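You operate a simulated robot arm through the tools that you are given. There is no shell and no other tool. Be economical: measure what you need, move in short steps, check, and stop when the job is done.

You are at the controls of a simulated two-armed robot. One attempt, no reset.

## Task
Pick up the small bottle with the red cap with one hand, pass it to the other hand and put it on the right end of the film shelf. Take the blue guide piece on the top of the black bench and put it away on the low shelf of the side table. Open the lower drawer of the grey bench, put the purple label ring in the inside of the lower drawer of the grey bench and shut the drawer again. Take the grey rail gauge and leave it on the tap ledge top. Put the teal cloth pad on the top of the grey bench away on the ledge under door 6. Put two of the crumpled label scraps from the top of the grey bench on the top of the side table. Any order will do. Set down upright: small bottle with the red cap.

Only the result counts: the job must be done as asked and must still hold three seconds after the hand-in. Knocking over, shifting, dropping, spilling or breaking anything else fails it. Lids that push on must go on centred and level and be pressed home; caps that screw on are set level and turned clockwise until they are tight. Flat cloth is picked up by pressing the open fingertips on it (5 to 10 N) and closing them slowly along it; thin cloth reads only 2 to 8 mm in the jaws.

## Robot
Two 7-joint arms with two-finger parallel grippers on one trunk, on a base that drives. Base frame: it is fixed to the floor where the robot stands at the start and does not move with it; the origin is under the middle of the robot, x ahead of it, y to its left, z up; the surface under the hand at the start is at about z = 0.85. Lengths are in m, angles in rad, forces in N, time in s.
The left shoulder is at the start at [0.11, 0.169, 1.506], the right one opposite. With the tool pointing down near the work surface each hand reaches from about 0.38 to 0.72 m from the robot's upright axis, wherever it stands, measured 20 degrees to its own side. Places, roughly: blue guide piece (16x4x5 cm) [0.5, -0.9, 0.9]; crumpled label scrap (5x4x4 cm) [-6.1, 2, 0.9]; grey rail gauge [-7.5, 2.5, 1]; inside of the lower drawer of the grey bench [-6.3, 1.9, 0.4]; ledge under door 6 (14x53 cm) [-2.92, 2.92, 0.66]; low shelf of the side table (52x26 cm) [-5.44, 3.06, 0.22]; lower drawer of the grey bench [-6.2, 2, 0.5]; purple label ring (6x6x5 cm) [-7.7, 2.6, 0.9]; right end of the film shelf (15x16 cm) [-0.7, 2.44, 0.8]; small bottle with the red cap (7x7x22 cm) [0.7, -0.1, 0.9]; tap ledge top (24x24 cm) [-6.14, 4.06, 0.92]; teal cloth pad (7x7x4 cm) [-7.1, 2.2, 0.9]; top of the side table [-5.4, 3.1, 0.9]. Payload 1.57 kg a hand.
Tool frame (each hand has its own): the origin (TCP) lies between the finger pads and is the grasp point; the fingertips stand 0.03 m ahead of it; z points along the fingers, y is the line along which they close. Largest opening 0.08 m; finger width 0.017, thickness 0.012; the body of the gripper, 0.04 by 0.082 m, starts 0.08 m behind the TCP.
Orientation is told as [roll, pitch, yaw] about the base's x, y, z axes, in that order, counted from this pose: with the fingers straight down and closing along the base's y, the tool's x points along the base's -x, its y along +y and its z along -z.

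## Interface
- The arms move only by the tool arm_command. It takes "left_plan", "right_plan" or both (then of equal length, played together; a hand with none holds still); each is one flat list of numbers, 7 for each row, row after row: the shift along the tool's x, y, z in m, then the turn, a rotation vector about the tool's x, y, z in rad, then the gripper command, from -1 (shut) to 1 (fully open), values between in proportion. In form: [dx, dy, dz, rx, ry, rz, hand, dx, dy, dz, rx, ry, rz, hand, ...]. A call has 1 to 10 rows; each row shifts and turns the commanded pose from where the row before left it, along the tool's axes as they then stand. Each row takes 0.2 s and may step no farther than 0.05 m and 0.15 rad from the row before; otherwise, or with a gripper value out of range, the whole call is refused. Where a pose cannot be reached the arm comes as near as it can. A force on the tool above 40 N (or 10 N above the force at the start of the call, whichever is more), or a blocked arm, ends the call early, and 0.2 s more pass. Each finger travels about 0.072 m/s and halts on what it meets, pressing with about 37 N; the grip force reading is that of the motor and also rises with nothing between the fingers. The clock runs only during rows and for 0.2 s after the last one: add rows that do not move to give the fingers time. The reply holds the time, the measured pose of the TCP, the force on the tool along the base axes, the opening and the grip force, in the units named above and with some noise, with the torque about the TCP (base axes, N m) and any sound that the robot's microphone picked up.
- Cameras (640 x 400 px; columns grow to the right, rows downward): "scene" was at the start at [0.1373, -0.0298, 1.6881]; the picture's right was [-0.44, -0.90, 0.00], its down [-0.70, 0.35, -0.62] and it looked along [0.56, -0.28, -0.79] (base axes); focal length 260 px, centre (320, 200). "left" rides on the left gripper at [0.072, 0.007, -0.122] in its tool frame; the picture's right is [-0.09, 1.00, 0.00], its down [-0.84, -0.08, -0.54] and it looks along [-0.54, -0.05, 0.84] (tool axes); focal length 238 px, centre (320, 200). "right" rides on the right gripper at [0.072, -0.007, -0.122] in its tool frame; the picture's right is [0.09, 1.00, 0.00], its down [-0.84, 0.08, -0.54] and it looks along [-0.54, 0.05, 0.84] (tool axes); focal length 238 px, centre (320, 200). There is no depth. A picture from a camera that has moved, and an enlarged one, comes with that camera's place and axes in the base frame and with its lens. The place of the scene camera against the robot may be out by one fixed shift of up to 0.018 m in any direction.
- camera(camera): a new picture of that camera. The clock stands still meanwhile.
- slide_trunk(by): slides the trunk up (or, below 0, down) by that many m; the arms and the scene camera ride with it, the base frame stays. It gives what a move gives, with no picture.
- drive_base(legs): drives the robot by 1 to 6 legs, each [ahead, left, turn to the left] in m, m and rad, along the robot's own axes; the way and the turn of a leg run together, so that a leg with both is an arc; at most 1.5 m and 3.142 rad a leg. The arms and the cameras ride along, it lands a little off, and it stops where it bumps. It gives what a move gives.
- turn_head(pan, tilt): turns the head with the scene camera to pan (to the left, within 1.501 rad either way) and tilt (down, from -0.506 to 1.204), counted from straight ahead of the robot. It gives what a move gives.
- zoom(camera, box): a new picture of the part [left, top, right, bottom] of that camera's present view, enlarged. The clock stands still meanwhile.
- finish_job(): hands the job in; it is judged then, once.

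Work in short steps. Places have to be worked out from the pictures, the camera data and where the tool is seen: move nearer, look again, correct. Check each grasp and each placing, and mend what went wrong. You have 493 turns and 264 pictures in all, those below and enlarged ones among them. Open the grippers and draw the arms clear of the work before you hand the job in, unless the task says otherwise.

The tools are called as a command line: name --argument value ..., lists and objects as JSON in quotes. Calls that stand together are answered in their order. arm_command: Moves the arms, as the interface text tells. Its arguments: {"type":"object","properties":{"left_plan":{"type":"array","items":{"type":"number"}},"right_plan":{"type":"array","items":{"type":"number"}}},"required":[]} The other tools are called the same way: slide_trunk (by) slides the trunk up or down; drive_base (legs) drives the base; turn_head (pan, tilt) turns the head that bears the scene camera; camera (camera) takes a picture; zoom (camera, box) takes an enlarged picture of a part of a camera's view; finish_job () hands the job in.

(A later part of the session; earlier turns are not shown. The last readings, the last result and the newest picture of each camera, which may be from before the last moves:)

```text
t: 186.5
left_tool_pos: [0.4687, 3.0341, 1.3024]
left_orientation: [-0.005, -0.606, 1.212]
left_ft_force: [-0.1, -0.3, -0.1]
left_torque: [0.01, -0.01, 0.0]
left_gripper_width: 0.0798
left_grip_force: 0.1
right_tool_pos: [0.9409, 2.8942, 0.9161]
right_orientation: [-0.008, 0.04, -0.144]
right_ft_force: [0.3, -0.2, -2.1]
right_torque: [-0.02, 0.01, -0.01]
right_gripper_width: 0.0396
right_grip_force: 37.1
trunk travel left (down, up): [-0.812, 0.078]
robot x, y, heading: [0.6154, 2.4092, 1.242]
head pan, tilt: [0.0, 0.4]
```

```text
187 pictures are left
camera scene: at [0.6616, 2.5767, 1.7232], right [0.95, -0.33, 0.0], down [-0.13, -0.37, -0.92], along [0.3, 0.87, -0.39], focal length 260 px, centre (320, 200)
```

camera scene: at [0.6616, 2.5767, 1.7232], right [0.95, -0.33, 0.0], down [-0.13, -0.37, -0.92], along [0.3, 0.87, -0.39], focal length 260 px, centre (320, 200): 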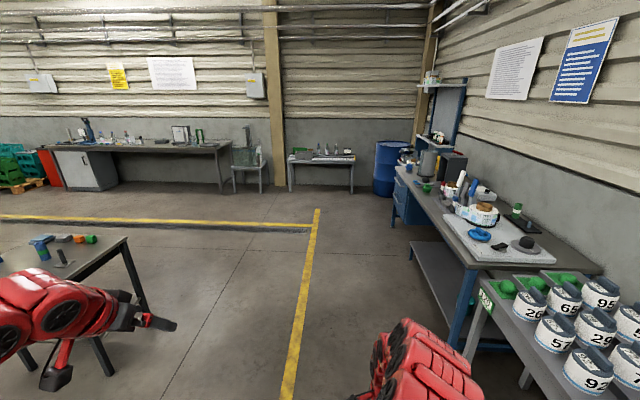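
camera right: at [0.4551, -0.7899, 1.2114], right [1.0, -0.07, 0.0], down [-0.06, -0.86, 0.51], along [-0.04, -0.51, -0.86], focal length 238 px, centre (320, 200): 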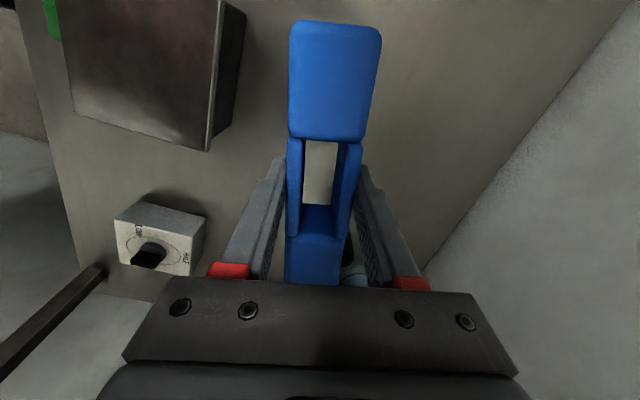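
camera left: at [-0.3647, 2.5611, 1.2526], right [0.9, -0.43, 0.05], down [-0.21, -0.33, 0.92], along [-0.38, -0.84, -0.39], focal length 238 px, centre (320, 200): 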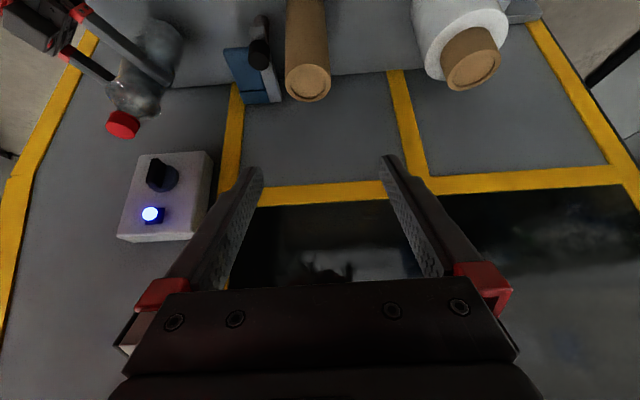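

Go 0.4 m further, then turn left to face west and look.

drive_base --legs '[[0.42, 0, 0], [0, 0, 1.54]]'

camera --camera "scene"

```text
t: 192.8
left_tool_pos: [0.1262, 2.6802, 1.3018]
left_orientation: [-0.003, -0.605, 2.755]
left_ft_force: [-0.2, 0.1, 0.8]
left_torque: [0.0, -0.01, 0.01]
left_gripper_width: 0.08
left_grip_force: 0.0
right_tool_pos: [0.2787, 3.1484, 0.9165]
right_orientation: [-0.008, 0.04, 1.4]
right_ft_force: [0.2, 0.7, -2.1]
right_torque: [0.0, 0.02, -0.01]
right_gripper_width: 0.0396
right_grip_force: 37.5
trunk travel left (down, up): [-0.812, 0.078]
robot x, y, heading: [0.7514, 2.8091, 2.784]
head pan, tilt: [0.0, 0.4]
```

```text
186 pictures are left
camera scene: at [0.5803, 2.8745, 1.7232], right [0.35, 0.94, 0.0], down [0.36, -0.14, -0.92], along [-0.86, 0.32, -0.39], focal length 260 px, centre (320, 200)
```

scene: 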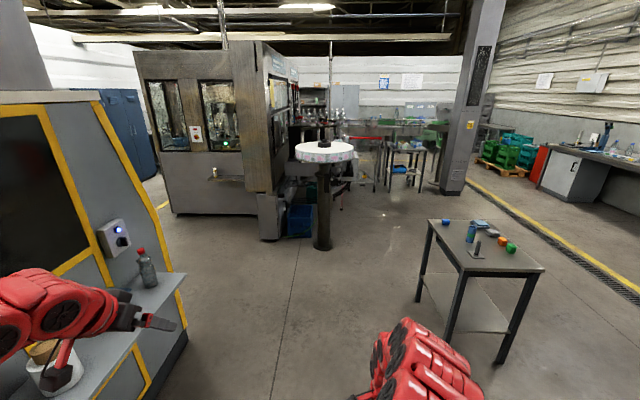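

Path west: between the small table and the reel column at about (−1.87, 3.80). Drive 1.3 m, then diagonal right, and look.

drive_base --legs '[[1.4, -0.05, 0], [0.8, -0.5, 0]]'

camera --camera "scene"

```text
t: 204.4
left_tool_pos: [-1.7724, 3.9363, 1.3026]
left_orientation: [-0.004, -0.605, 2.776]
left_ft_force: [0.3, -0.1, 0.7]
left_torque: [0.0, 0.02, -0.05]
left_gripper_width: 0.0799
left_grip_force: 0.1
right_tool_pos: [-1.6304, 4.4077, 0.9162]
right_orientation: [-0.009, 0.039, 1.42]
right_ft_force: [-0.8, -0.6, -2.8]
right_torque: [0.01, -0.01, 0.01]
right_gripper_width: 0.0394
right_grip_force: 37.0
trunk travel left (down, up): [-0.812, 0.078]
robot x, y, heading: [-1.1466, 4.0801, 2.804]
head pan, tilt: [0.0, 0.4]
```

```text
185 pictures are left
camera scene: at [-1.3211, 4.1408, 1.7233], right [0.33, 0.94, 0.0], down [0.37, -0.13, -0.92], along [-0.87, 0.31, -0.39], focal length 260 px, centre (320, 200)
```

scene: 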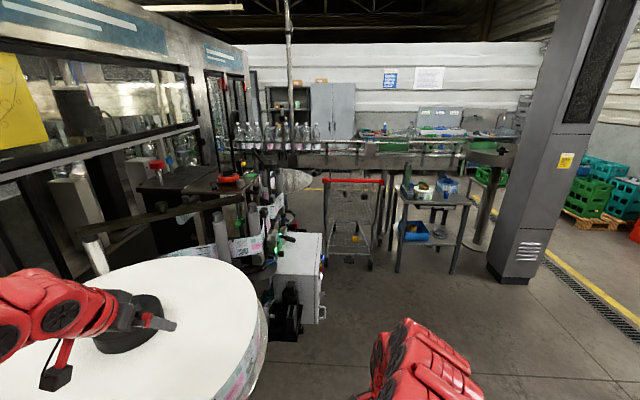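

The ledge under door 6 must be on the front face of the filling machine, which faces the corridor behind the film machine. I'll back out diagonally and turn left into that corridor.

drive_base --legs '[[-0.55, 0.42, 0], [0, 0, 1.54]]'

camera --camera "scene"

```text
t: 211.9
left_tool_pos: [-0.6461, 2.8784, 1.3025]
left_orientation: [-0.002, -0.605, -1.962]
left_ft_force: [-0.8, -0.7, 0.0]
left_torque: [-0.02, 0.0, -0.01]
left_gripper_width: 0.0799
left_grip_force: 0.1
right_tool_pos: [-1.1135, 3.0312, 0.9161]
right_orientation: [-0.01, 0.042, 2.969]
right_ft_force: [0.3, -0.7, -2.2]
right_torque: [0.01, 0.0, -0.02]
right_gripper_width: 0.0398
right_grip_force: 37.3
trunk travel left (down, up): [-0.812, 0.078]
robot x, y, heading: [-0.7747, 3.5086, -1.932]
head pan, tilt: [0.0, 0.4]
```

```text
184 pictures are left
camera scene: at [-0.8453, 3.3489, 1.7232], right [-0.93, 0.36, 0.0], down [0.14, 0.36, -0.92], along [-0.33, -0.86, -0.39], focal length 260 px, centre (320, 200)
```

scene: 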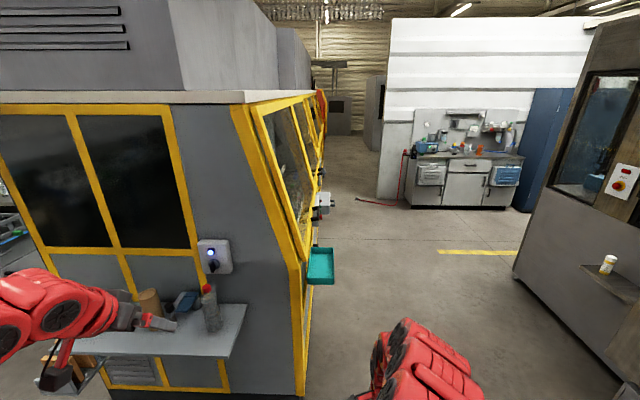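

Corridor ahead is clear: film machine corner at n≈−2.2 on the left, filling machine at right with the ledge (orange-cap jar on it). Thread in between the reel and the corner.

drive_base --legs '[[0.3, -0.3, 0], [0.35, -0.15, 0], [0.5, -0.4, 0]]'

camera --camera "scene"

turn_head --pan -1.2 --tilt 0.6

camera --camera "scene"

```text
t: 219.7
left_tool_pos: [-1.8536, 2.1189, 1.3019]
left_orientation: [-0.004, -0.607, -1.957]
left_ft_force: [-0.1, -0.5, 0.1]
left_torque: [-0.02, 0.02, -0.03]
left_gripper_width: 0.0797
left_grip_force: 0.1
right_tool_pos: [-2.3226, 2.2701, 0.9182]
right_orientation: [-0.01, 0.037, 2.97]
right_ft_force: [-0.6, -0.5, -2.3]
right_torque: [0.01, -0.01, -0.02]
right_gripper_width: 0.0397
right_grip_force: 37.1
trunk travel left (down, up): [-0.812, 0.078]
robot x, y, heading: [-1.9828, 2.7484, -1.93]
head pan, tilt: [0.0, 0.4]
```

```text
183 pictures are left
camera scene: at [-2.0553, 2.5881, 1.7233], right [-0.94, 0.35, 0.0], down [0.14, 0.36, -0.92], along [-0.32, -0.86, -0.39], focal length 260 px, centre (320, 200)
```

scene: 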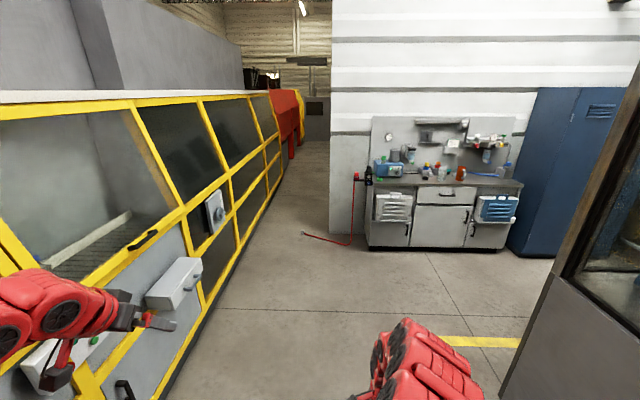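

```text
t: 221.1
left_tool_pos: [-1.8553, 2.1176, 1.3028]
left_orientation: [-0.002, -0.605, -1.958]
left_ft_force: [0.0, 0.9, -0.2]
left_torque: [-0.01, 0.0, -0.03]
left_gripper_width: 0.08
left_grip_force: 0.1
right_tool_pos: [-2.3242, 2.2703, 0.9167]
right_orientation: [-0.009, 0.038, 2.97]
right_ft_force: [0.0, 0.0, -1.8]
right_torque: [0.0, 0.0, -0.03]
right_gripper_width: 0.0398
right_grip_force: 37.0
trunk travel left (down, up): [-0.812, 0.078]
robot x, y, heading: [-1.9823, 2.7442, -1.929]
head pan, tilt: [-1.201, 0.6]
```

```text
182 pictures are left
camera scene: at [-2.1114, 2.6736, 1.705], right [-0.01, 1.0, 0.0], down [0.56, 0.01, -0.83], along [-0.83, -0.01, -0.56], focal length 260 px, centre (320, 200)
```

scene: 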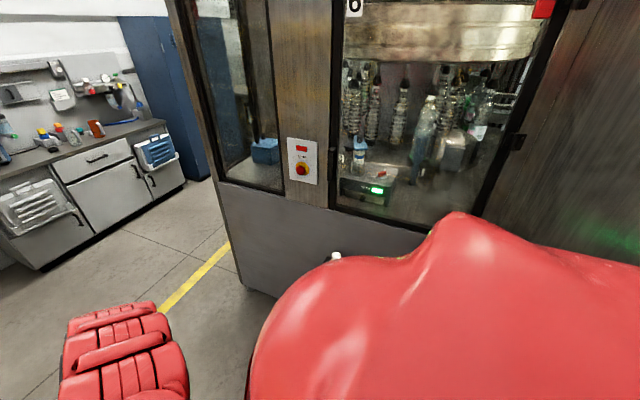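

Door 6 is identified. Continue south 1.85 m past the filling machine's corner, then turn right and look west.

drive_base --legs '[[1.5, 0, 0], [0.4, 0, 0], [0, 0, -1.57]]'

turn_head --pan 0 --tilt 0.4

camera --camera "scene"

```text
t: 234.4
left_tool_pos: [-3.3118, 0.8989, 1.3019]
left_orientation: [-0.002, -0.605, 2.713]
left_ft_force: [-0.8, 0.6, -0.8]
left_torque: [0.04, 0.03, 0.0]
left_gripper_width: 0.08
left_grip_force: 0.0
right_tool_pos: [-3.1418, 1.3604, 0.9166]
right_orientation: [-0.01, 0.039, 1.358]
right_ft_force: [0.8, 0.0, -2.3]
right_torque: [0.01, 0.02, 0.0]
right_gripper_width: 0.0394
right_grip_force: 37.3
trunk travel left (down, up): [-0.812, 0.078]
robot x, y, heading: [-2.6813, 0.9993, 2.742]
head pan, tilt: [-1.201, 0.6]
```

```text
t: 235.8
left_tool_pos: [-3.3128, 0.8992, 1.3026]
left_orientation: [-0.002, -0.606, 2.715]
left_ft_force: [0.7, 0.0, -0.1]
left_torque: [0.0, 0.0, 0.0]
left_gripper_width: 0.0797
left_grip_force: 0.0
right_tool_pos: [-3.1414, 1.3612, 0.916]
right_orientation: [-0.008, 0.04, 1.358]
right_ft_force: [0.3, -0.6, -1.4]
right_torque: [0.0, 0.03, -0.02]
right_gripper_width: 0.0394
right_grip_force: 36.5
trunk travel left (down, up): [-0.812, 0.078]
robot x, y, heading: [-2.6803, 1.0002, 2.741]
head pan, tilt: [0.0, 0.4]
```

```text
181 pictures are left
camera scene: at [-2.8493, 1.0737, 1.7232], right [0.39, 0.92, 0.0], down [0.36, -0.15, -0.92], along [-0.85, 0.36, -0.39], focal length 260 px, centre (320, 200)
```

scene: 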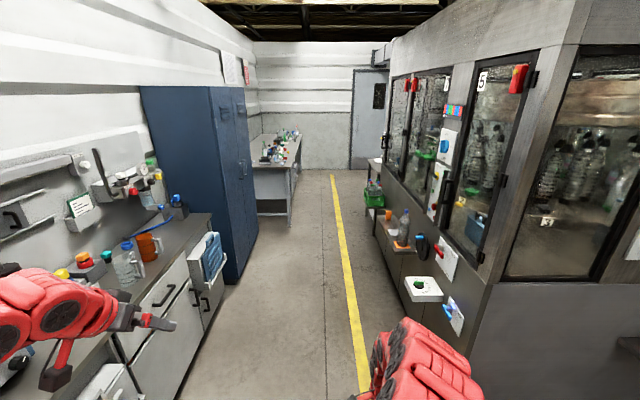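

Corridor west is clear; the grey bench is ahead on the left beyond the blue locker. Drive 2.4 m along it.

drive_base --legs '[[0, 0, 0.04], [1.5, 0, 0], [0.9, 0, 0]]'

camera --camera "scene"

```text
t: 248.0
left_tool_pos: [-5.5655, 1.7094, 1.3041]
left_orientation: [-0.003, -0.605, 2.768]
left_ft_force: [-0.4, 0.3, -0.8]
left_torque: [-0.02, 0.02, 0.02]
left_gripper_width: 0.0804
left_grip_force: 0.0
right_tool_pos: [-5.42, 2.1801, 0.9178]
right_orientation: [-0.009, 0.038, 1.415]
right_ft_force: [0.8, -0.7, -2.1]
right_torque: [0.02, -0.02, -0.01]
right_gripper_width: 0.0396
right_grip_force: 37.0
trunk travel left (down, up): [-0.812, 0.078]
robot x, y, heading: [-4.9395, 1.8449, 2.796]
head pan, tilt: [0.0, 0.4]
```

```text
180 pictures are left
camera scene: at [-5.1132, 1.9101, 1.7233], right [0.34, 0.94, 0.0], down [0.37, -0.13, -0.92], along [-0.87, 0.31, -0.39], focal length 260 px, centre (320, 200)
```

scene: 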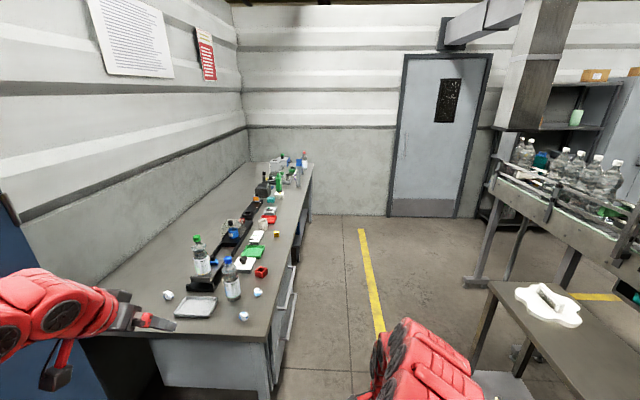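

The grey bench (left, scraps near its end) and the side table (right) are in view. Look closely at the side table first for the guide piece.

turn_head --pan -0.75 --tilt 0.6

camera --camera "scene"

```text
t: 249.1
left_tool_pos: [-5.5678, 1.7094, 1.3031]
left_orientation: [-0.001, -0.606, 2.769]
left_ft_force: [0.6, -0.1, -0.4]
left_torque: [0.0, 0.03, 0.02]
left_gripper_width: 0.0799
left_grip_force: 0.0
right_tool_pos: [-5.4207, 2.1803, 0.916]
right_orientation: [-0.009, 0.039, 1.414]
right_ft_force: [-0.5, 0.1, -2.3]
right_torque: [0.01, -0.04, 0.0]
right_gripper_width: 0.0394
right_grip_force: 37.1
trunk travel left (down, up): [-0.812, 0.078]
robot x, y, heading: [-4.94, 1.8476, 2.791]
head pan, tilt: [-0.75, 0.6]
```

```text
179 pictures are left
camera scene: at [-5.0668, 1.9573, 1.705], right [0.89, 0.46, 0.0], down [0.26, -0.5, -0.83], along [-0.38, 0.73, -0.56], focal length 260 px, centre (320, 200)
```

scene: 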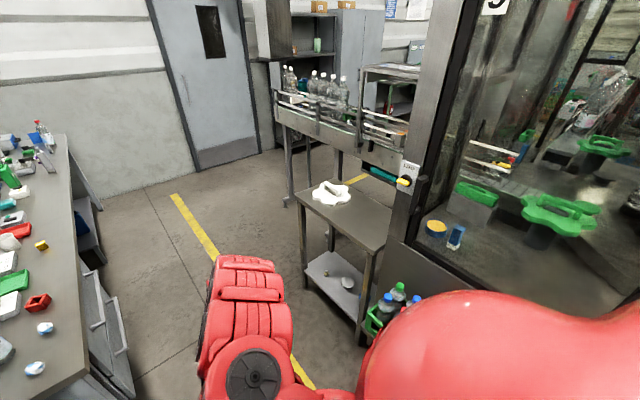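

The side table's low shelf has a small object at its middle, so I'll put the guide on its left part. First lower and draw the right hand in so that I can turn in the narrow corridor.

arm_command --right_plan '[0, 0, 0.04, 0, 0, 0, -1, 0, 0, 0.04, 0, 0, 0, -1, -0.015, -0.025, 0.03, 0, 0, 0, -1, -0.018, -0.03, 0, 0, 0, 0, -1, -0.018, -0.03, 0, 0, 0, 0, -1, -0.018, -0.03, 0, 0, 0, 0, -1, -0.018, -0.03, 0, 0, 0, 0, -1]'

camera --camera "scene"

```text
t: 250.7
left_tool_pos: [-5.5658, 1.7104, 1.3029]
left_orientation: [-0.002, -0.606, 2.766]
left_ft_force: [0.1, 0.9, 0.0]
left_torque: [0.0, -0.01, 0.02]
left_gripper_width: 0.0803
left_grip_force: 0.1
right_tool_pos: [-5.2772, 2.2512, 0.7862]
right_orientation: [-0.01, 0.04, 1.413]
right_ft_force: [0.3, 0.0, -1.4]
right_torque: [0.0, -0.02, 0.0]
right_gripper_width: 0.0398
right_grip_force: 36.5
right hand out of reach, approached as far as the arm can: row 6, 7
trunk travel left (down, up): [-0.812, 0.078]
robot x, y, heading: [-4.9398, 1.8473, 2.796]
head pan, tilt: [-0.75, 0.6]
```

```text
178 pictures are left
camera scene: at [-5.0661, 1.9585, 1.705], right [0.89, 0.46, 0.0], down [0.26, -0.5, -0.82], along [-0.38, 0.73, -0.57], focal length 260 px, centre (320, 200)
```

scene: 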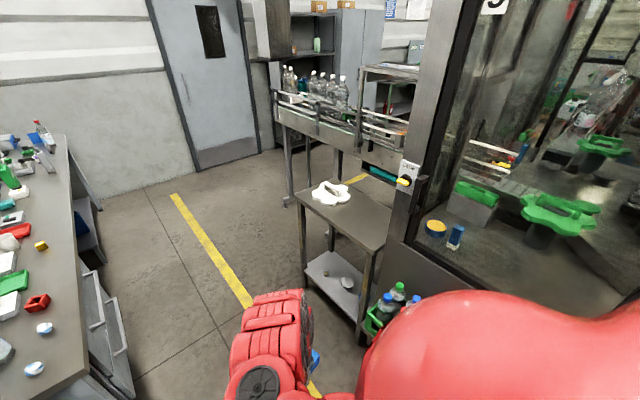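

zoom --camera "scene" --box '[270, 160, 430, 340]'

```text
2.22 times, centred on (350, 250) of scene
camera zoom: at [-5.0661, 1.9585, 1.705], right [0.89, 0.46, 0.0], down [0.26, -0.5, -0.82], along [-0.38, 0.73, -0.57], focal length 577 px, centre (253, 89)
```

zoom: 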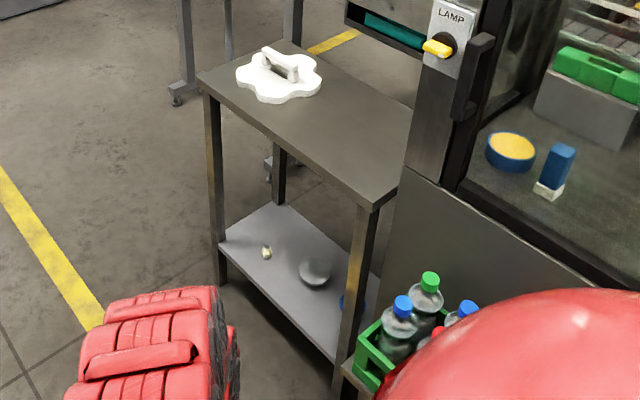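

Low shelf (z≈0.22) holds a nut, a dome and a blue item; a free front strip remains around (−5.457, 2.965). Step left for room, turn right to face the table side, lower the trunk and check.

drive_base --legs '[[0, 0.17, 0], [0, 0, -1.58]]'

turn_head --pan 0.5 --tilt 0.7

camera --camera "scene"

```text
t: 256.0
left_tool_pos: [-5.1227, 2.3167, 1.3028]
left_orientation: [-0.001, -0.606, 1.174]
left_ft_force: [-0.9, 0.0, 0.8]
left_torque: [-0.03, 0.0, -0.02]
left_gripper_width: 0.0798
left_grip_force: 0.1
right_tool_pos: [-4.588, 2.0154, 0.785]
right_orientation: [-0.01, 0.041, -0.182]
right_ft_force: [0.2, -0.4, -2.3]
right_torque: [-0.01, 0.02, -0.02]
right_gripper_width: 0.0395
right_grip_force: 37.0
trunk travel left (down, up): [-0.812, 0.078]
robot x, y, heading: [-4.998, 1.6881, 1.2]
head pan, tilt: [-0.75, 0.6]
```

```text
t: 257.5
left_tool_pos: [-5.1235, 2.3145, 1.3032]
left_orientation: [-0.002, -0.607, 1.176]
left_ft_force: [-0.5, -0.7, 0.5]
left_torque: [0.04, -0.03, -0.02]
left_gripper_width: 0.0799
left_grip_force: 0.1
right_tool_pos: [-4.5882, 2.0164, 0.7849]
right_orientation: [-0.011, 0.041, -0.181]
right_ft_force: [0.7, -0.5, -1.7]
right_torque: [0.03, 0.02, 0.01]
right_gripper_width: 0.0399
right_grip_force: 36.6
trunk travel left (down, up): [-0.812, 0.078]
robot x, y, heading: [-4.9994, 1.6838, 1.202]
head pan, tilt: [0.499, 0.7]
```

```text
176 pictures are left
camera scene: at [-4.9911, 1.8494, 1.6964], right [0.99, 0.13, 0.0], down [0.08, -0.64, -0.76], along [-0.1, 0.76, -0.64], focal length 260 px, centre (320, 200)
```

scene: 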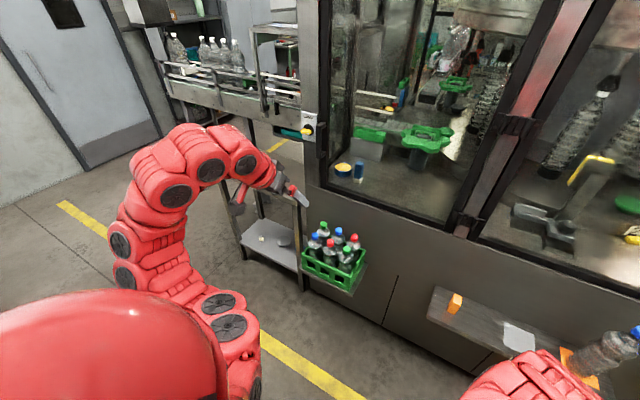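

Thread left in front of the table: diagonal then crab left, keeping base clear of the grey bench corner and hands off the machine.

drive_base --legs '[[0.25, 0.5, 0], [0.15, 0.2, 0], [0, 0.44, 0]]'

turn_head --pan -0.3 --tilt 0.8

camera --camera "scene"

```text
t: 261.8
left_tool_pos: [-5.5906, 2.8882, 1.3012]
left_orientation: [-0.003, -0.607, 1.171]
left_ft_force: [-1.0, -0.2, -0.1]
left_torque: [-0.06, -0.07, -0.03]
left_gripper_width: 0.0802
left_grip_force: 0.0
right_tool_pos: [-5.0536, 2.5763, 0.7836]
right_orientation: [-0.025, 0.035, -0.193]
right_ft_force: [0.6, -20.3, 4.3]
right_torque: [-0.62, -0.56, -0.63]
right_gripper_width: 0.0402
right_grip_force: 36.9
trunk travel left (down, up): [-0.812, 0.078]
robot x, y, heading: [-5.4657, 2.2557, 1.197]
head pan, tilt: [0.499, 0.7]
stopped in leg 2: the force on the tool passed its limit at 87 N (the readings are from after the stop); the commanded pose is now the measured one
```

```text
t: 262.9
left_tool_pos: [-5.5906, 2.8851, 1.3041]
left_orientation: [-0.002, -0.61, 1.17]
left_ft_force: [1.0, 0.5, 0.2]
left_torque: [0.0, 0.01, 0.03]
left_gripper_width: 0.08
left_grip_force: 0.1
right_tool_pos: [-5.0543, 2.5759, 0.7847]
right_orientation: [-0.02, 0.038, -0.191]
right_ft_force: [-5.6, -19.1, 3.3]
right_torque: [-0.66, -0.41, -0.83]
right_gripper_width: 0.0401
right_grip_force: 36.7
trunk travel left (down, up): [-0.812, 0.078]
robot x, y, heading: [-5.4682, 2.2558, 1.202]
head pan, tilt: [-0.3, 0.799]
```

```text
175 pictures are left
camera scene: at [-5.3995, 2.3967, 1.6885], right [0.78, -0.62, 0.0], down [-0.45, -0.56, -0.7], along [0.44, 0.55, -0.72], focal length 260 px, centre (320, 200)
```

scene: 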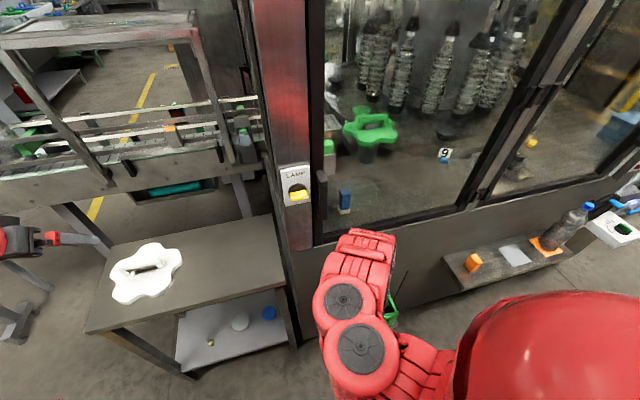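

The right hand bumped something (machine face or crate bottles). Back off and check what it touched.

drive_base --legs '[[-0.12, 0, 0]]'

turn_head --pan -0.5 --tilt 1.0

camera --camera "scene"

camera --camera "right"

```text
t: 264.2
left_tool_pos: [-5.6321, 2.7775, 1.3027]
left_orientation: [-0.002, -0.605, 1.171]
left_ft_force: [0.3, 0.4, -0.4]
left_torque: [0.01, 0.0, 0.02]
left_gripper_width: 0.0801
left_grip_force: 0.0
right_tool_pos: [-5.0977, 2.4662, 0.7839]
right_orientation: [-0.022, 0.037, -0.193]
right_ft_force: [0.6, -0.1, -1.9]
right_torque: [0.02, 0.02, 0.0]
right_gripper_width: 0.0397
right_grip_force: 37.1
trunk travel left (down, up): [-0.812, 0.078]
robot x, y, heading: [-5.5125, 2.1465, 1.2]
head pan, tilt: [-0.3, 0.799]
```

```text
t: 264.9
left_tool_pos: [-5.6327, 2.7759, 1.303]
left_orientation: [-0.001, -0.607, 1.169]
left_ft_force: [0.1, 0.3, 0.2]
left_torque: [0.01, 0.0, 0.01]
left_gripper_width: 0.0801
left_grip_force: 0.1
right_tool_pos: [-5.0968, 2.466, 0.7841]
right_orientation: [-0.021, 0.038, -0.189]
right_ft_force: [-0.2, -0.3, -2.2]
right_torque: [0.03, 0.05, 0.0]
right_gripper_width: 0.0398
right_grip_force: 37.4
trunk travel left (down, up): [-0.812, 0.078]
robot x, y, heading: [-5.5064, 2.1444, 1.188]
head pan, tilt: [-0.499, 1.0]
```

```text
174 pictures are left
camera scene: at [-5.4389, 2.2693, 1.6732], right [0.64, -0.77, 0.0], down [-0.64, -0.54, -0.54], along [0.41, 0.35, -0.84], focal length 260 px, centre (320, 200)
```

scene: 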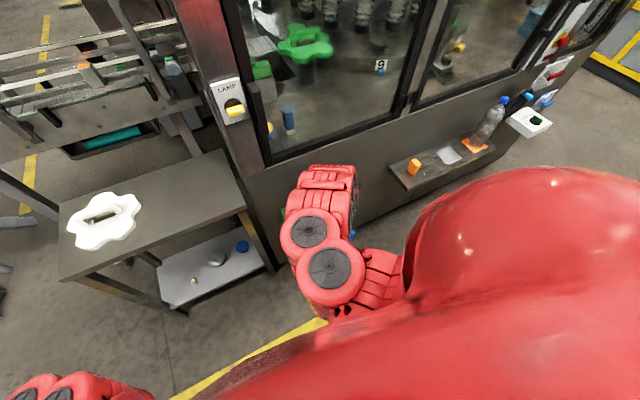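

```text
173 pictures are left
camera right: at [-5.1636, 2.4742, 0.9089], right [0.1, 1.0, -0.02], down [0.86, -0.07, 0.51], along [0.5, -0.06, -0.86], focal length 238 px, centre (320, 200)
```

right: 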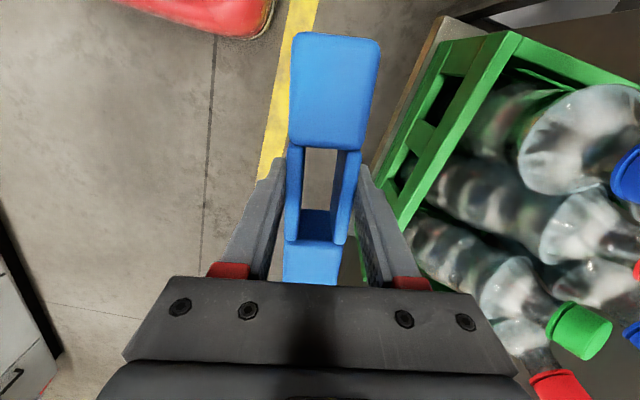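

The crate of bottles stands on a ledge right in front of the hand; bottles still stand. I'll keep further off: crab left at s≈0.45.

drive_base --legs '[[0.06, 0.1, 0], [0, 0.42, 0]]'

turn_head --pan -0.7 --tilt 0.8

camera --camera "scene"

```text
t: 268.2
left_tool_pos: [-6.0861, 3.0135, 1.3037]
left_orientation: [0.001, -0.606, 1.177]
left_ft_force: [0.0, 0.3, 0.2]
left_torque: [0.0, 0.01, 0.0]
left_gripper_width: 0.08
left_grip_force: 0.1
right_tool_pos: [-5.5496, 2.7076, 0.7825]
right_orientation: [-0.024, 0.039, -0.181]
right_ft_force: [-0.1, 0.3, -1.0]
right_torque: [-0.01, 0.02, 0.04]
right_gripper_width: 0.0397
right_grip_force: 37.2
trunk travel left (down, up): [-0.812, 0.078]
robot x, y, heading: [-5.9587, 2.3857, 1.208]
head pan, tilt: [-0.499, 1.0]
```

```text
t: 269.0
left_tool_pos: [-6.0872, 3.014, 1.3023]
left_orientation: [-0.003, -0.606, 1.176]
left_ft_force: [-0.4, -0.7, 0.0]
left_torque: [-0.01, 0.0, -0.01]
left_gripper_width: 0.0804
left_grip_force: 0.1
right_tool_pos: [-5.5494, 2.7077, 0.7832]
right_orientation: [-0.024, 0.038, -0.182]
right_ft_force: [-0.7, -0.5, -2.8]
right_torque: [-0.01, -0.03, 0.01]
right_gripper_width: 0.0397
right_grip_force: 37.4
trunk travel left (down, up): [-0.812, 0.078]
robot x, y, heading: [-5.963, 2.3849, 1.201]
head pan, tilt: [-0.7, 0.799]
```

```text
172 pictures are left
camera scene: at [-5.8728, 2.5033, 1.6881], right [0.48, -0.88, 0.0], down [-0.63, -0.35, -0.7], along [0.61, 0.34, -0.72], focal length 260 px, centre (320, 200)
```

scene: 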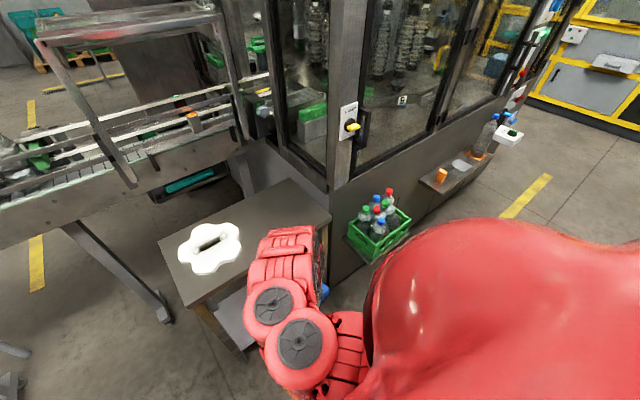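

zoom --camera "scene" --box '[320, 170, 440, 290]'

```text
3.33 times, centred on (380, 230) of scene
camera zoom: at [-5.8728, 2.5033, 1.6881], right [0.48, -0.88, 0.0], down [-0.63, -0.35, -0.7], along [0.61, 0.34, -0.72], focal length 866 px, centre (120, 100)
```

zoom: 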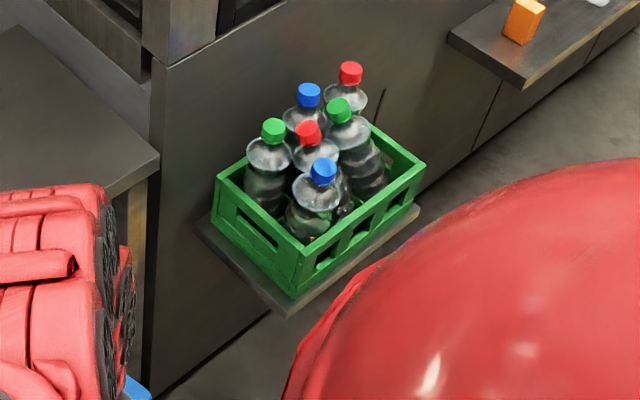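

The crate looks square on its ledge, all upright. Right TCP now at s≈0.89 in front of the shelf; lower the trunk 0.47 m to shelf height.

slide_trunk --by -0.47

camera --camera "right"

camera --camera "scene"

```text
refused: -0.47 is not a number from -0.4 to 0.4
```

```text
170 pictures are left
camera right: at [-5.6166, 2.7159, 0.9086], right [0.09, 1.0, -0.02], down [0.86, -0.07, 0.51], along [0.51, -0.06, -0.86], focal length 238 px, centre (320, 200)
```

right: 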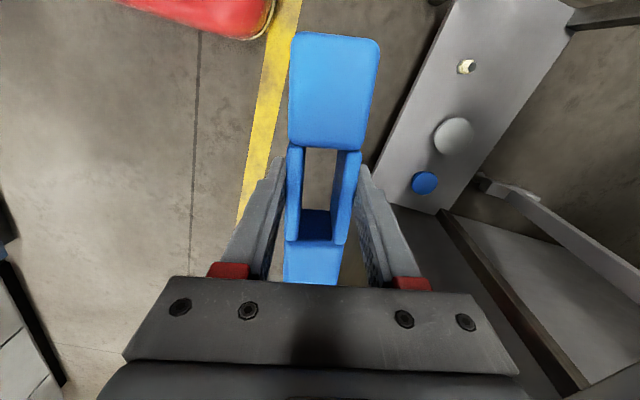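

```text
169 pictures are left
camera scene: at [-5.8728, 2.5033, 1.6881], right [0.48, -0.88, 0.0], down [-0.63, -0.35, -0.7], along [0.61, 0.34, -0.72], focal length 260 px, centre (320, 200)
```

scene: 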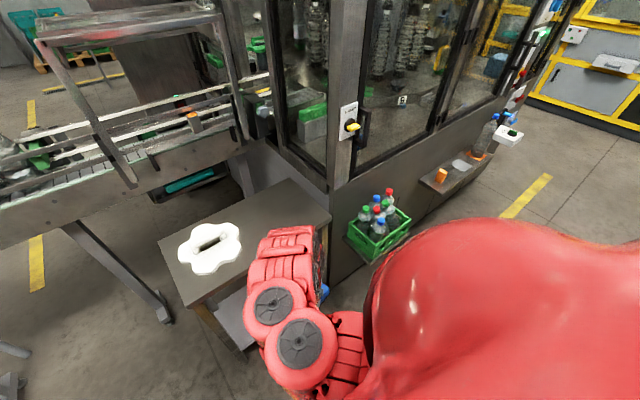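

The right camera gives a precise view: dome (−5.395, 3.068), blue (−5.25, 3.0), nut (−5.565, 3.07), shelf front at s≈1.115. The strip in front is free. Lower the trunk in two slides, squaring the guide with the shelf.

slide_trunk --by -0.36

slide_trunk --by -0.11

arm_command --right_plan '[0, 0, 0, 0, 0, 0.09, -1, 0, 0, 0, 0, 0, 0.09, -1, 0, 0, 0, 0, 0, 0, -1]'

camera --camera "right"

camera --camera "scene"

```text
t: 272.5
left_tool_pos: [-6.0867, 3.0141, 0.943]
left_orientation: [-0.001, -0.605, 1.176]
left_ft_force: [0.6, -0.3, 0.3]
left_torque: [0.0, -0.01, 0.0]
left_gripper_width: 0.0796
left_grip_force: 0.1
right_tool_pos: [-5.549, 2.7085, 0.4236]
right_orientation: [-0.021, 0.039, -0.183]
right_ft_force: [0.5, -0.4, -2.3]
right_torque: [-0.02, -0.01, 0.02]
right_gripper_width: 0.0398
right_grip_force: 37.1
trunk travel left (down, up): [-0.452, 0.438]
robot x, y, heading: [-5.9612, 2.3862, 1.204]
head pan, tilt: [-0.7, 0.799]
```

```text
t: 273.9
left_tool_pos: [-6.0876, 3.0142, 0.8318]
left_orientation: [-0.002, -0.606, 1.178]
left_ft_force: [0.0, 0.2, -0.2]
left_torque: [0.01, -0.02, 0.04]
left_gripper_width: 0.0801
left_grip_force: 0.0
right_tool_pos: [-5.5507, 2.7069, 0.3138]
right_orientation: [-0.023, 0.039, -0.18]
right_ft_force: [-0.4, 0.2, -2.1]
right_torque: [0.01, 0.01, -0.01]
right_gripper_width: 0.0399
right_grip_force: 36.7
trunk travel left (down, up): [-0.342, 0.548]
robot x, y, heading: [-5.9608, 2.3833, 1.203]
head pan, tilt: [-0.7, 0.799]
```

```text
t: 274.7
left_tool_pos: [-6.0871, 3.0137, 0.8333]
left_orientation: [-0.002, -0.606, 1.178]
left_ft_force: [1.0, 0.1, -0.2]
left_torque: [0.02, -0.02, -0.01]
left_gripper_width: 0.0801
left_grip_force: 0.2
right_tool_pos: [-5.5501, 2.7078, 0.3135]
right_orientation: [-0.029, 0.033, -0.363]
right_ft_force: [0.3, -0.3, -2.0]
right_torque: [0.05, 0.02, -0.02]
right_gripper_width: 0.0397
right_grip_force: 36.6
trunk travel left (down, up): [-0.342, 0.548]
robot x, y, heading: [-5.9623, 2.3818, 1.202]
head pan, tilt: [-0.7, 0.799]
```

```text
168 pictures are left
camera right: at [-5.6138, 2.7289, 0.4379], right [0.27, 0.96, -0.03], down [0.83, -0.22, 0.51], along [0.49, -0.16, -0.86], focal length 238 px, centre (320, 200)
```

right: 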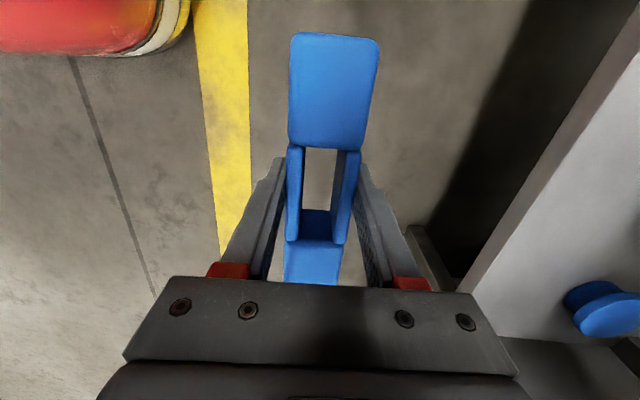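

```text
167 pictures are left
camera scene: at [-5.8722, 2.5028, 1.2181], right [0.48, -0.88, 0.0], down [-0.63, -0.35, -0.7], along [0.61, 0.34, -0.72], focal length 260 px, centre (320, 200)
```

scene: 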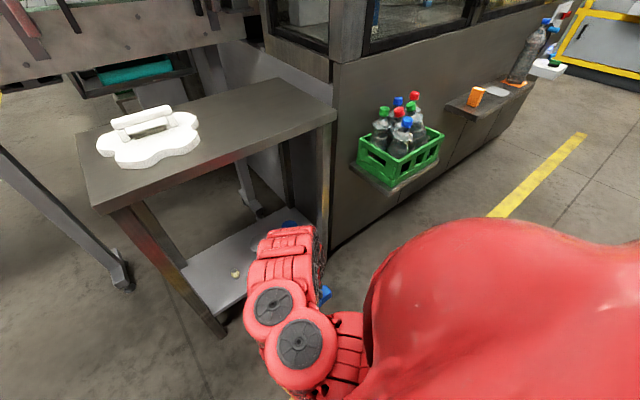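

Drive ahead 0.15 m, then extend the arm 0.12 m to bring the guide over the shelf's front strip.

drive_base --legs '[[0.15, 0, 0]]'

arm_command --right_plan '[0, 0.03, 0, 0, 0, 0, -1, 0, 0.03, 0, 0, 0, 0, -1, 0, 0.03, 0, 0, 0, 0, -1, 0, 0, 0, 0, 0, 0, -1]'

camera --camera "right"

```text
t: 276.1
left_tool_pos: [-6.0331, 3.1569, 0.8333]
left_orientation: [-0.001, -0.606, 1.177]
left_ft_force: [0.1, 0.5, 0.1]
left_torque: [0.02, 0.02, 0.0]
left_gripper_width: 0.08
left_grip_force: 0.0
right_tool_pos: [-5.4942, 2.8511, 0.3145]
right_orientation: [-0.028, 0.033, -0.361]
right_ft_force: [0.7, 1.1, -2.6]
right_torque: [0.02, 0.0, 0.0]
right_gripper_width: 0.0399
right_grip_force: 36.6
trunk travel left (down, up): [-0.342, 0.548]
robot x, y, heading: [-5.9074, 2.5227, 1.206]
head pan, tilt: [-0.7, 0.799]
```

```text
t: 277.1
left_tool_pos: [-6.0333, 3.1559, 0.8325]
left_orientation: [-0.002, -0.605, 1.178]
left_ft_force: [0.6, 0.5, 1.3]
left_torque: [-0.03, 0.03, 0.01]
left_gripper_width: 0.08
left_grip_force: 0.0
right_tool_pos: [-5.463, 2.9366, 0.311]
right_orientation: [-0.029, 0.034, -0.362]
right_ft_force: [-0.6, -0.5, -1.6]
right_torque: [0.04, -0.03, 0.0]
right_gripper_width: 0.0397
right_grip_force: 36.9
trunk travel left (down, up): [-0.342, 0.548]
robot x, y, heading: [-5.9076, 2.5284, 1.205]
head pan, tilt: [-0.7, 0.799]
```

```text
166 pictures are left
camera right: at [-5.527, 2.9573, 0.4357], right [0.27, 0.96, -0.03], down [0.83, -0.21, 0.51], along [0.49, -0.16, -0.86], focal length 238 px, centre (320, 200)
```

right: 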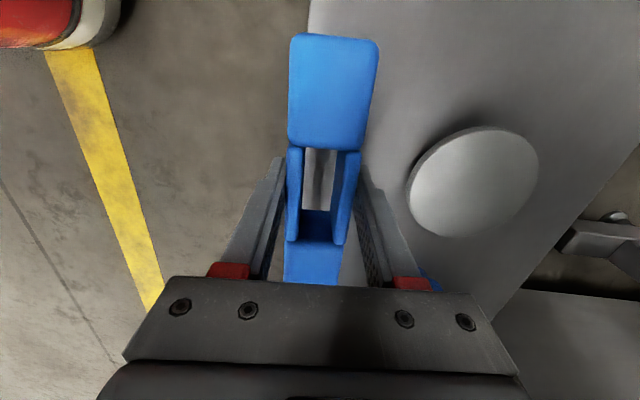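

Guide is over the front strip; move 2 cm further and lower gently with the trunk to the shelf.

arm_command --right_plan '[0, 0.021, 0, 0, 0, 0, -1, 0, 0, 0, 0, 0, 0, -1]'

slide_trunk --by -0.04

camera --camera "right"

```text
t: 277.7
left_tool_pos: [-6.0329, 3.1557, 0.832]
left_orientation: [-0.001, -0.605, 1.178]
left_ft_force: [0.3, 0.7, 0.5]
left_torque: [0.03, 0.03, 0.0]
left_gripper_width: 0.08
left_grip_force: 0.0
right_tool_pos: [-5.4567, 2.9541, 0.3095]
right_orientation: [-0.031, 0.035, -0.362]
right_ft_force: [-0.4, 0.3, -2.8]
right_torque: [-0.03, 0.02, 0.0]
right_gripper_width: 0.0396
right_grip_force: 36.9
trunk travel left (down, up): [-0.342, 0.548]
robot x, y, heading: [-5.9073, 2.528, 1.209]
head pan, tilt: [-0.7, 0.799]
```

```text
t: 278.5
left_tool_pos: [-6.0345, 3.1553, 0.7927]
left_orientation: [-0.001, -0.606, 1.18]
left_ft_force: [-0.3, 0.1, 0.3]
left_torque: [0.03, 0.03, 0.0]
left_gripper_width: 0.08
left_grip_force: 0.0
right_tool_pos: [-5.4555, 2.9546, 0.2701]
right_orientation: [-0.029, 0.033, -0.361]
right_ft_force: [0.1, -0.4, -1.7]
right_torque: [-0.02, 0.01, -0.02]
right_gripper_width: 0.0397
right_grip_force: 37.0
trunk travel left (down, up): [-0.302, 0.588]
robot x, y, heading: [-5.9045, 2.5271, 1.205]
head pan, tilt: [-0.7, 0.799]
```

```text
165 pictures are left
camera right: at [-5.5205, 2.9754, 0.3944], right [0.26, 0.96, -0.03], down [0.83, -0.21, 0.51], along [0.49, -0.16, -0.86], focal length 238 px, centre (320, 200)
```

right: 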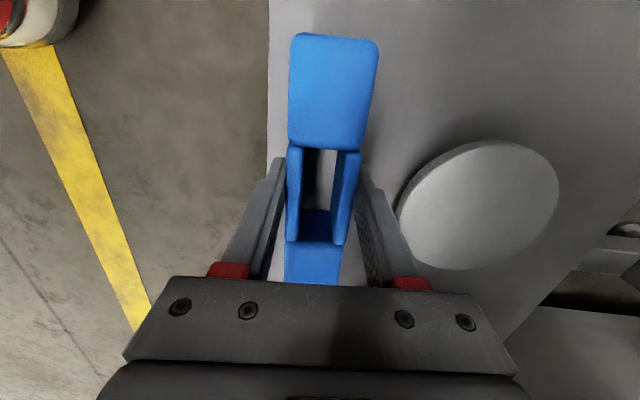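

Lower another 1.2 cm, then 5 mm steps, checking force.

slide_trunk --by -0.012

arm_command --right_plan '[0, 0, 0.004, 0, 0, 0, -1, 0, 0, 0, 0, 0, 0, -1]'

```text
t: 279.1
left_tool_pos: [-6.0334, 3.1553, 0.7837]
left_orientation: [-0.001, -0.609, 1.178]
left_ft_force: [0.0, 0.2, -0.7]
left_torque: [-0.02, -0.02, 0.0]
left_gripper_width: 0.0798
left_grip_force: 0.0
right_tool_pos: [-5.4564, 2.9556, 0.2606]
right_orientation: [-0.024, 0.032, -0.361]
right_ft_force: [1.6, -3.7, 29.6]
right_torque: [0.54, -0.07, 0.0]
right_gripper_width: 0.0399
right_grip_force: 37.4
trunk travel left (down, up): [-0.29, 0.6]
robot x, y, heading: [-5.9069, 2.5269, 1.207]
head pan, tilt: [-0.7, 0.799]
```

```text
t: 279.7
left_tool_pos: [-6.0342, 3.1554, 0.7824]
left_orientation: [-0.002, -0.609, 1.178]
left_ft_force: [0.4, 0.2, 0.0]
left_torque: [0.0, 0.0, 0.02]
left_gripper_width: 0.0801
left_grip_force: 0.0
right_tool_pos: [-5.4573, 2.955, 0.2562]
right_orientation: [-0.025, 0.032, -0.363]
right_ft_force: [1.5, -3.0, 30.9]
right_torque: [0.73, -0.03, 0.03]
right_gripper_width: 0.0397
right_grip_force: 36.8
trunk travel left (down, up): [-0.29, 0.6]
robot x, y, heading: [-5.9053, 2.5301, 1.207]
head pan, tilt: [-0.7, 0.799]
```

Seated on the shelf (≈30 N). Relieve 3 mm and open part-way, then lift out.

arm_command --right_plan '[0, 0, -0.004, 0, 0, 0, -1, 0, 0, 0, 0, 0, 0, 0.1, 0, 0, 0, 0, 0, 0, 0.35, 0, 0, 0, 0, 0, 0, 0.4, 0, 0, -0.015, 0, 0, 0, 0.4, 0, 0, -0.03, 0, 0, 0, 0.4, 0, 0, -0.03, 0, 0, 0, 0.4]'

camera --camera "right"

```text
t: 281.3
left_tool_pos: [-6.0325, 3.1564, 0.78]
left_orientation: [-0.002, -0.605, 1.178]
left_ft_force: [0.0, -0.2, -0.3]
left_torque: [0.01, 0.01, 0.02]
left_gripper_width: 0.0799
left_grip_force: 0.1
right_tool_pos: [-5.4532, 2.9547, 0.3306]
right_orientation: [-0.029, 0.036, -0.361]
right_ft_force: [0.4, 0.7, 0.9]
right_torque: [0.01, 0.04, -0.02]
right_gripper_width: 0.056
right_grip_force: 0.0
trunk travel left (down, up): [-0.29, 0.6]
robot x, y, heading: [-5.9057, 2.5283, 1.209]
head pan, tilt: [-0.7, 0.799]
```

```text
164 pictures are left
camera right: at [-5.5171, 2.9761, 0.4569], right [0.27, 0.96, -0.03], down [0.83, -0.22, 0.51], along [0.49, -0.16, -0.86], focal length 238 px, centre (320, 200)
```

right: 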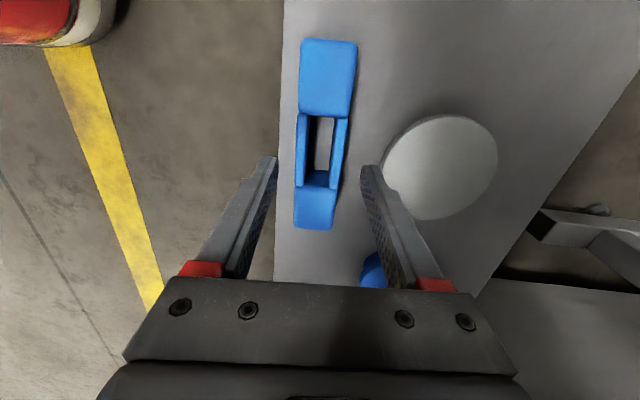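

Guide is on the low shelf. Withdraw backward from under the table and raise the trunk.

arm_command --right_plan '[0, 0, -0.03, 0, 0, 0, 0.4, 0, -0.03, 0, 0, 0, 0, 0.4, 0, -0.03, 0, 0, 0, 0, 0.4, 0, -0.03, 0, 0, 0, 0, 0.4]'

drive_base --legs '[[-0.16, 0, 0]]'

slide_trunk --by 0.4

slide_trunk --by 0.15

turn_head --pan 1.3 --tilt 0.7

camera --camera "scene"

```text
t: 282.3
left_tool_pos: [-6.0329, 3.1554, 0.7803]
left_orientation: [-0.001, -0.605, 1.177]
left_ft_force: [-0.8, 1.3, -0.3]
left_torque: [0.02, 0.03, 0.01]
left_gripper_width: 0.08
left_grip_force: 0.0
right_tool_pos: [-5.462, 2.9237, 0.3623]
right_orientation: [-0.032, 0.035, -0.361]
right_ft_force: [1.0, 0.3, 0.8]
right_torque: [0.02, 0.0, -0.02]
right_gripper_width: 0.0562
right_grip_force: 0.1
right hand out of reach, approached as far as the arm can: row 3, 4
trunk travel left (down, up): [-0.29, 0.6]
robot x, y, heading: [-5.9082, 2.528, 1.207]
head pan, tilt: [-0.7, 0.799]
```

```text
t: 283.7
left_tool_pos: [-6.0917, 3.0058, 0.7806]
left_orientation: [-0.002, -0.605, 1.179]
left_ft_force: [-0.8, 0.4, 0.3]
left_torque: [0.01, 0.0, 0.01]
left_gripper_width: 0.08
left_grip_force: 0.0
right_tool_pos: [-5.5216, 2.7751, 0.3623]
right_orientation: [-0.031, 0.034, -0.36]
right_ft_force: [-0.4, 0.3, -0.1]
right_torque: [0.01, 0.01, -0.02]
right_gripper_width: 0.0561
right_grip_force: 0.0
trunk travel left (down, up): [-0.29, 0.6]
robot x, y, heading: [-5.964, 2.3749, 1.207]
head pan, tilt: [-0.7, 0.799]
```

```text
t: 287.6
left_tool_pos: [-6.0916, 3.0065, 1.1801]
left_orientation: [-0.002, -0.605, 1.18]
left_ft_force: [-0.9, -0.1, 0.0]
left_torque: [0.03, -0.01, 0.0]
left_gripper_width: 0.0799
left_grip_force: 0.0
right_tool_pos: [-5.521, 2.7743, 0.7618]
right_orientation: [-0.03, 0.034, -0.359]
right_ft_force: [-0.3, 0.4, -0.4]
right_torque: [0.02, 0.02, 0.01]
right_gripper_width: 0.0561
right_grip_force: 0.0
trunk travel left (down, up): [-0.69, 0.2]
robot x, y, heading: [-5.9619, 2.3749, 1.21]
head pan, tilt: [-0.7, 0.799]
```

```text
t: 289.3
left_tool_pos: [-6.0904, 3.0057, 1.3302]
left_orientation: [-0.002, -0.607, 1.178]
left_ft_force: [-0.3, 0.0, 0.6]
left_torque: [-0.02, 0.03, 0.01]
left_gripper_width: 0.0801
left_grip_force: 0.1
right_tool_pos: [-5.5211, 2.7757, 0.9125]
right_orientation: [-0.029, 0.035, -0.359]
right_ft_force: [0.6, 0.5, -0.2]
right_torque: [-0.03, 0.0, -0.02]
right_gripper_width: 0.0558
right_grip_force: 0.0
trunk travel left (down, up): [-0.84, 0.05]
robot x, y, heading: [-5.9644, 2.3808, 1.205]
head pan, tilt: [-0.7, 0.799]
```

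```text
t: 291.2
left_tool_pos: [-6.0915, 3.0064, 1.3317]
left_orientation: [-0.001, -0.606, 1.18]
left_ft_force: [0.0, -0.7, 0.2]
left_torque: [-0.01, -0.01, 0.03]
left_gripper_width: 0.0801
left_grip_force: 0.0
right_tool_pos: [-5.5217, 2.774, 0.9126]
right_orientation: [-0.031, 0.035, -0.359]
right_ft_force: [-0.2, -0.4, 0.0]
right_torque: [0.0, -0.03, 0.02]
right_gripper_width: 0.0561
right_grip_force: 0.0
trunk travel left (down, up): [-0.84, 0.05]
robot x, y, heading: [-5.962, 2.3739, 1.203]
head pan, tilt: [1.3, 0.7]
```

```text
163 pictures are left
camera scene: at [-6.014, 2.507, 1.7244], right [0.59, 0.81, 0.0], down [0.52, -0.38, -0.76], along [-0.62, 0.45, -0.64], focal length 260 px, centre (320, 200)
```

scene: 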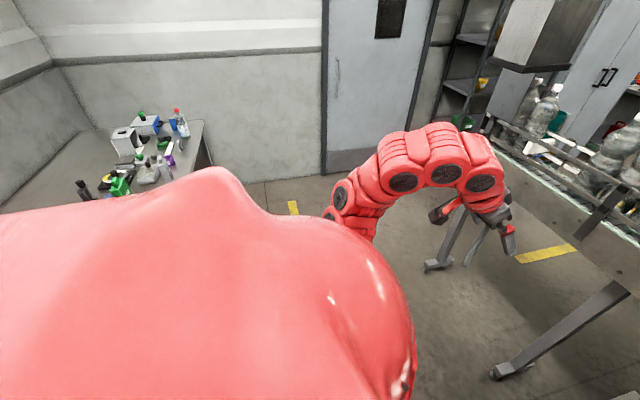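

Now to the grey bench. Move left (west) into the wider area, then turn to face the bench.

drive_base --legs '[[0, 0.72, 0], [0.4, 0, 0], [0, 0, 1.57], [0, 0, 1.57]]'

turn_head --pan 0 --tilt 0.7

camera --camera "scene"

```text
t: 304.9
left_tool_pos: [-6.378, 2.3829, 1.331]
left_orientation: [0.0, -0.605, -1.982]
left_ft_force: [-0.5, -0.4, -0.5]
left_torque: [0.0, -0.03, -0.01]
left_gripper_width: 0.0798
left_grip_force: 0.1
right_tool_pos: [-6.943, 2.6258, 0.9119]
right_orientation: [-0.031, 0.035, 2.763]
right_ft_force: [0.1, -0.5, -0.1]
right_torque: [0.02, 0.02, 0.01]
right_gripper_width: 0.0561
right_grip_force: 0.0
trunk travel left (down, up): [-0.84, 0.05]
robot x, y, heading: [-6.4924, 3.0112, -1.953]
head pan, tilt: [1.3, 0.7]
```

```text
t: 306.4
left_tool_pos: [-6.3779, 2.3825, 1.3312]
left_orientation: [0.001, -0.606, -1.98]
left_ft_force: [-0.4, -0.2, -0.7]
left_torque: [-0.01, 0.02, 0.0]
left_gripper_width: 0.0797
left_grip_force: 0.0
right_tool_pos: [-6.9438, 2.6244, 0.913]
right_orientation: [-0.031, 0.035, 2.761]
right_ft_force: [0.3, -0.3, 0.1]
right_torque: [0.02, 0.0, -0.02]
right_gripper_width: 0.056
right_grip_force: 0.0
trunk travel left (down, up): [-0.84, 0.05]
robot x, y, heading: [-6.4943, 3.0157, -1.949]
head pan, tilt: [0.0, 0.7]
```

```text
162 pictures are left
camera scene: at [-6.5655, 2.8632, 1.7244], right [-0.93, 0.37, 0.0], down [0.24, 0.6, -0.76], along [-0.29, -0.71, -0.64], focal length 260 px, centre (320, 200)
```

scene: 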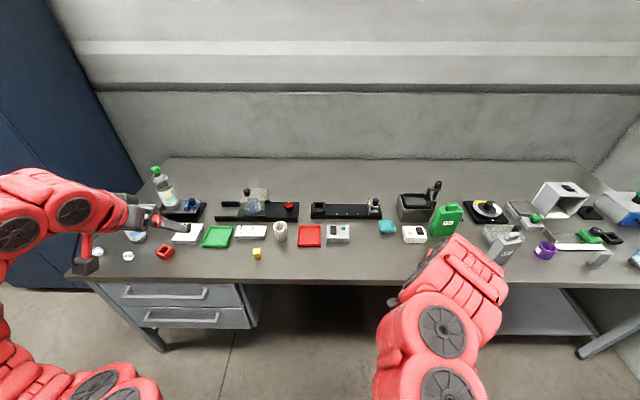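

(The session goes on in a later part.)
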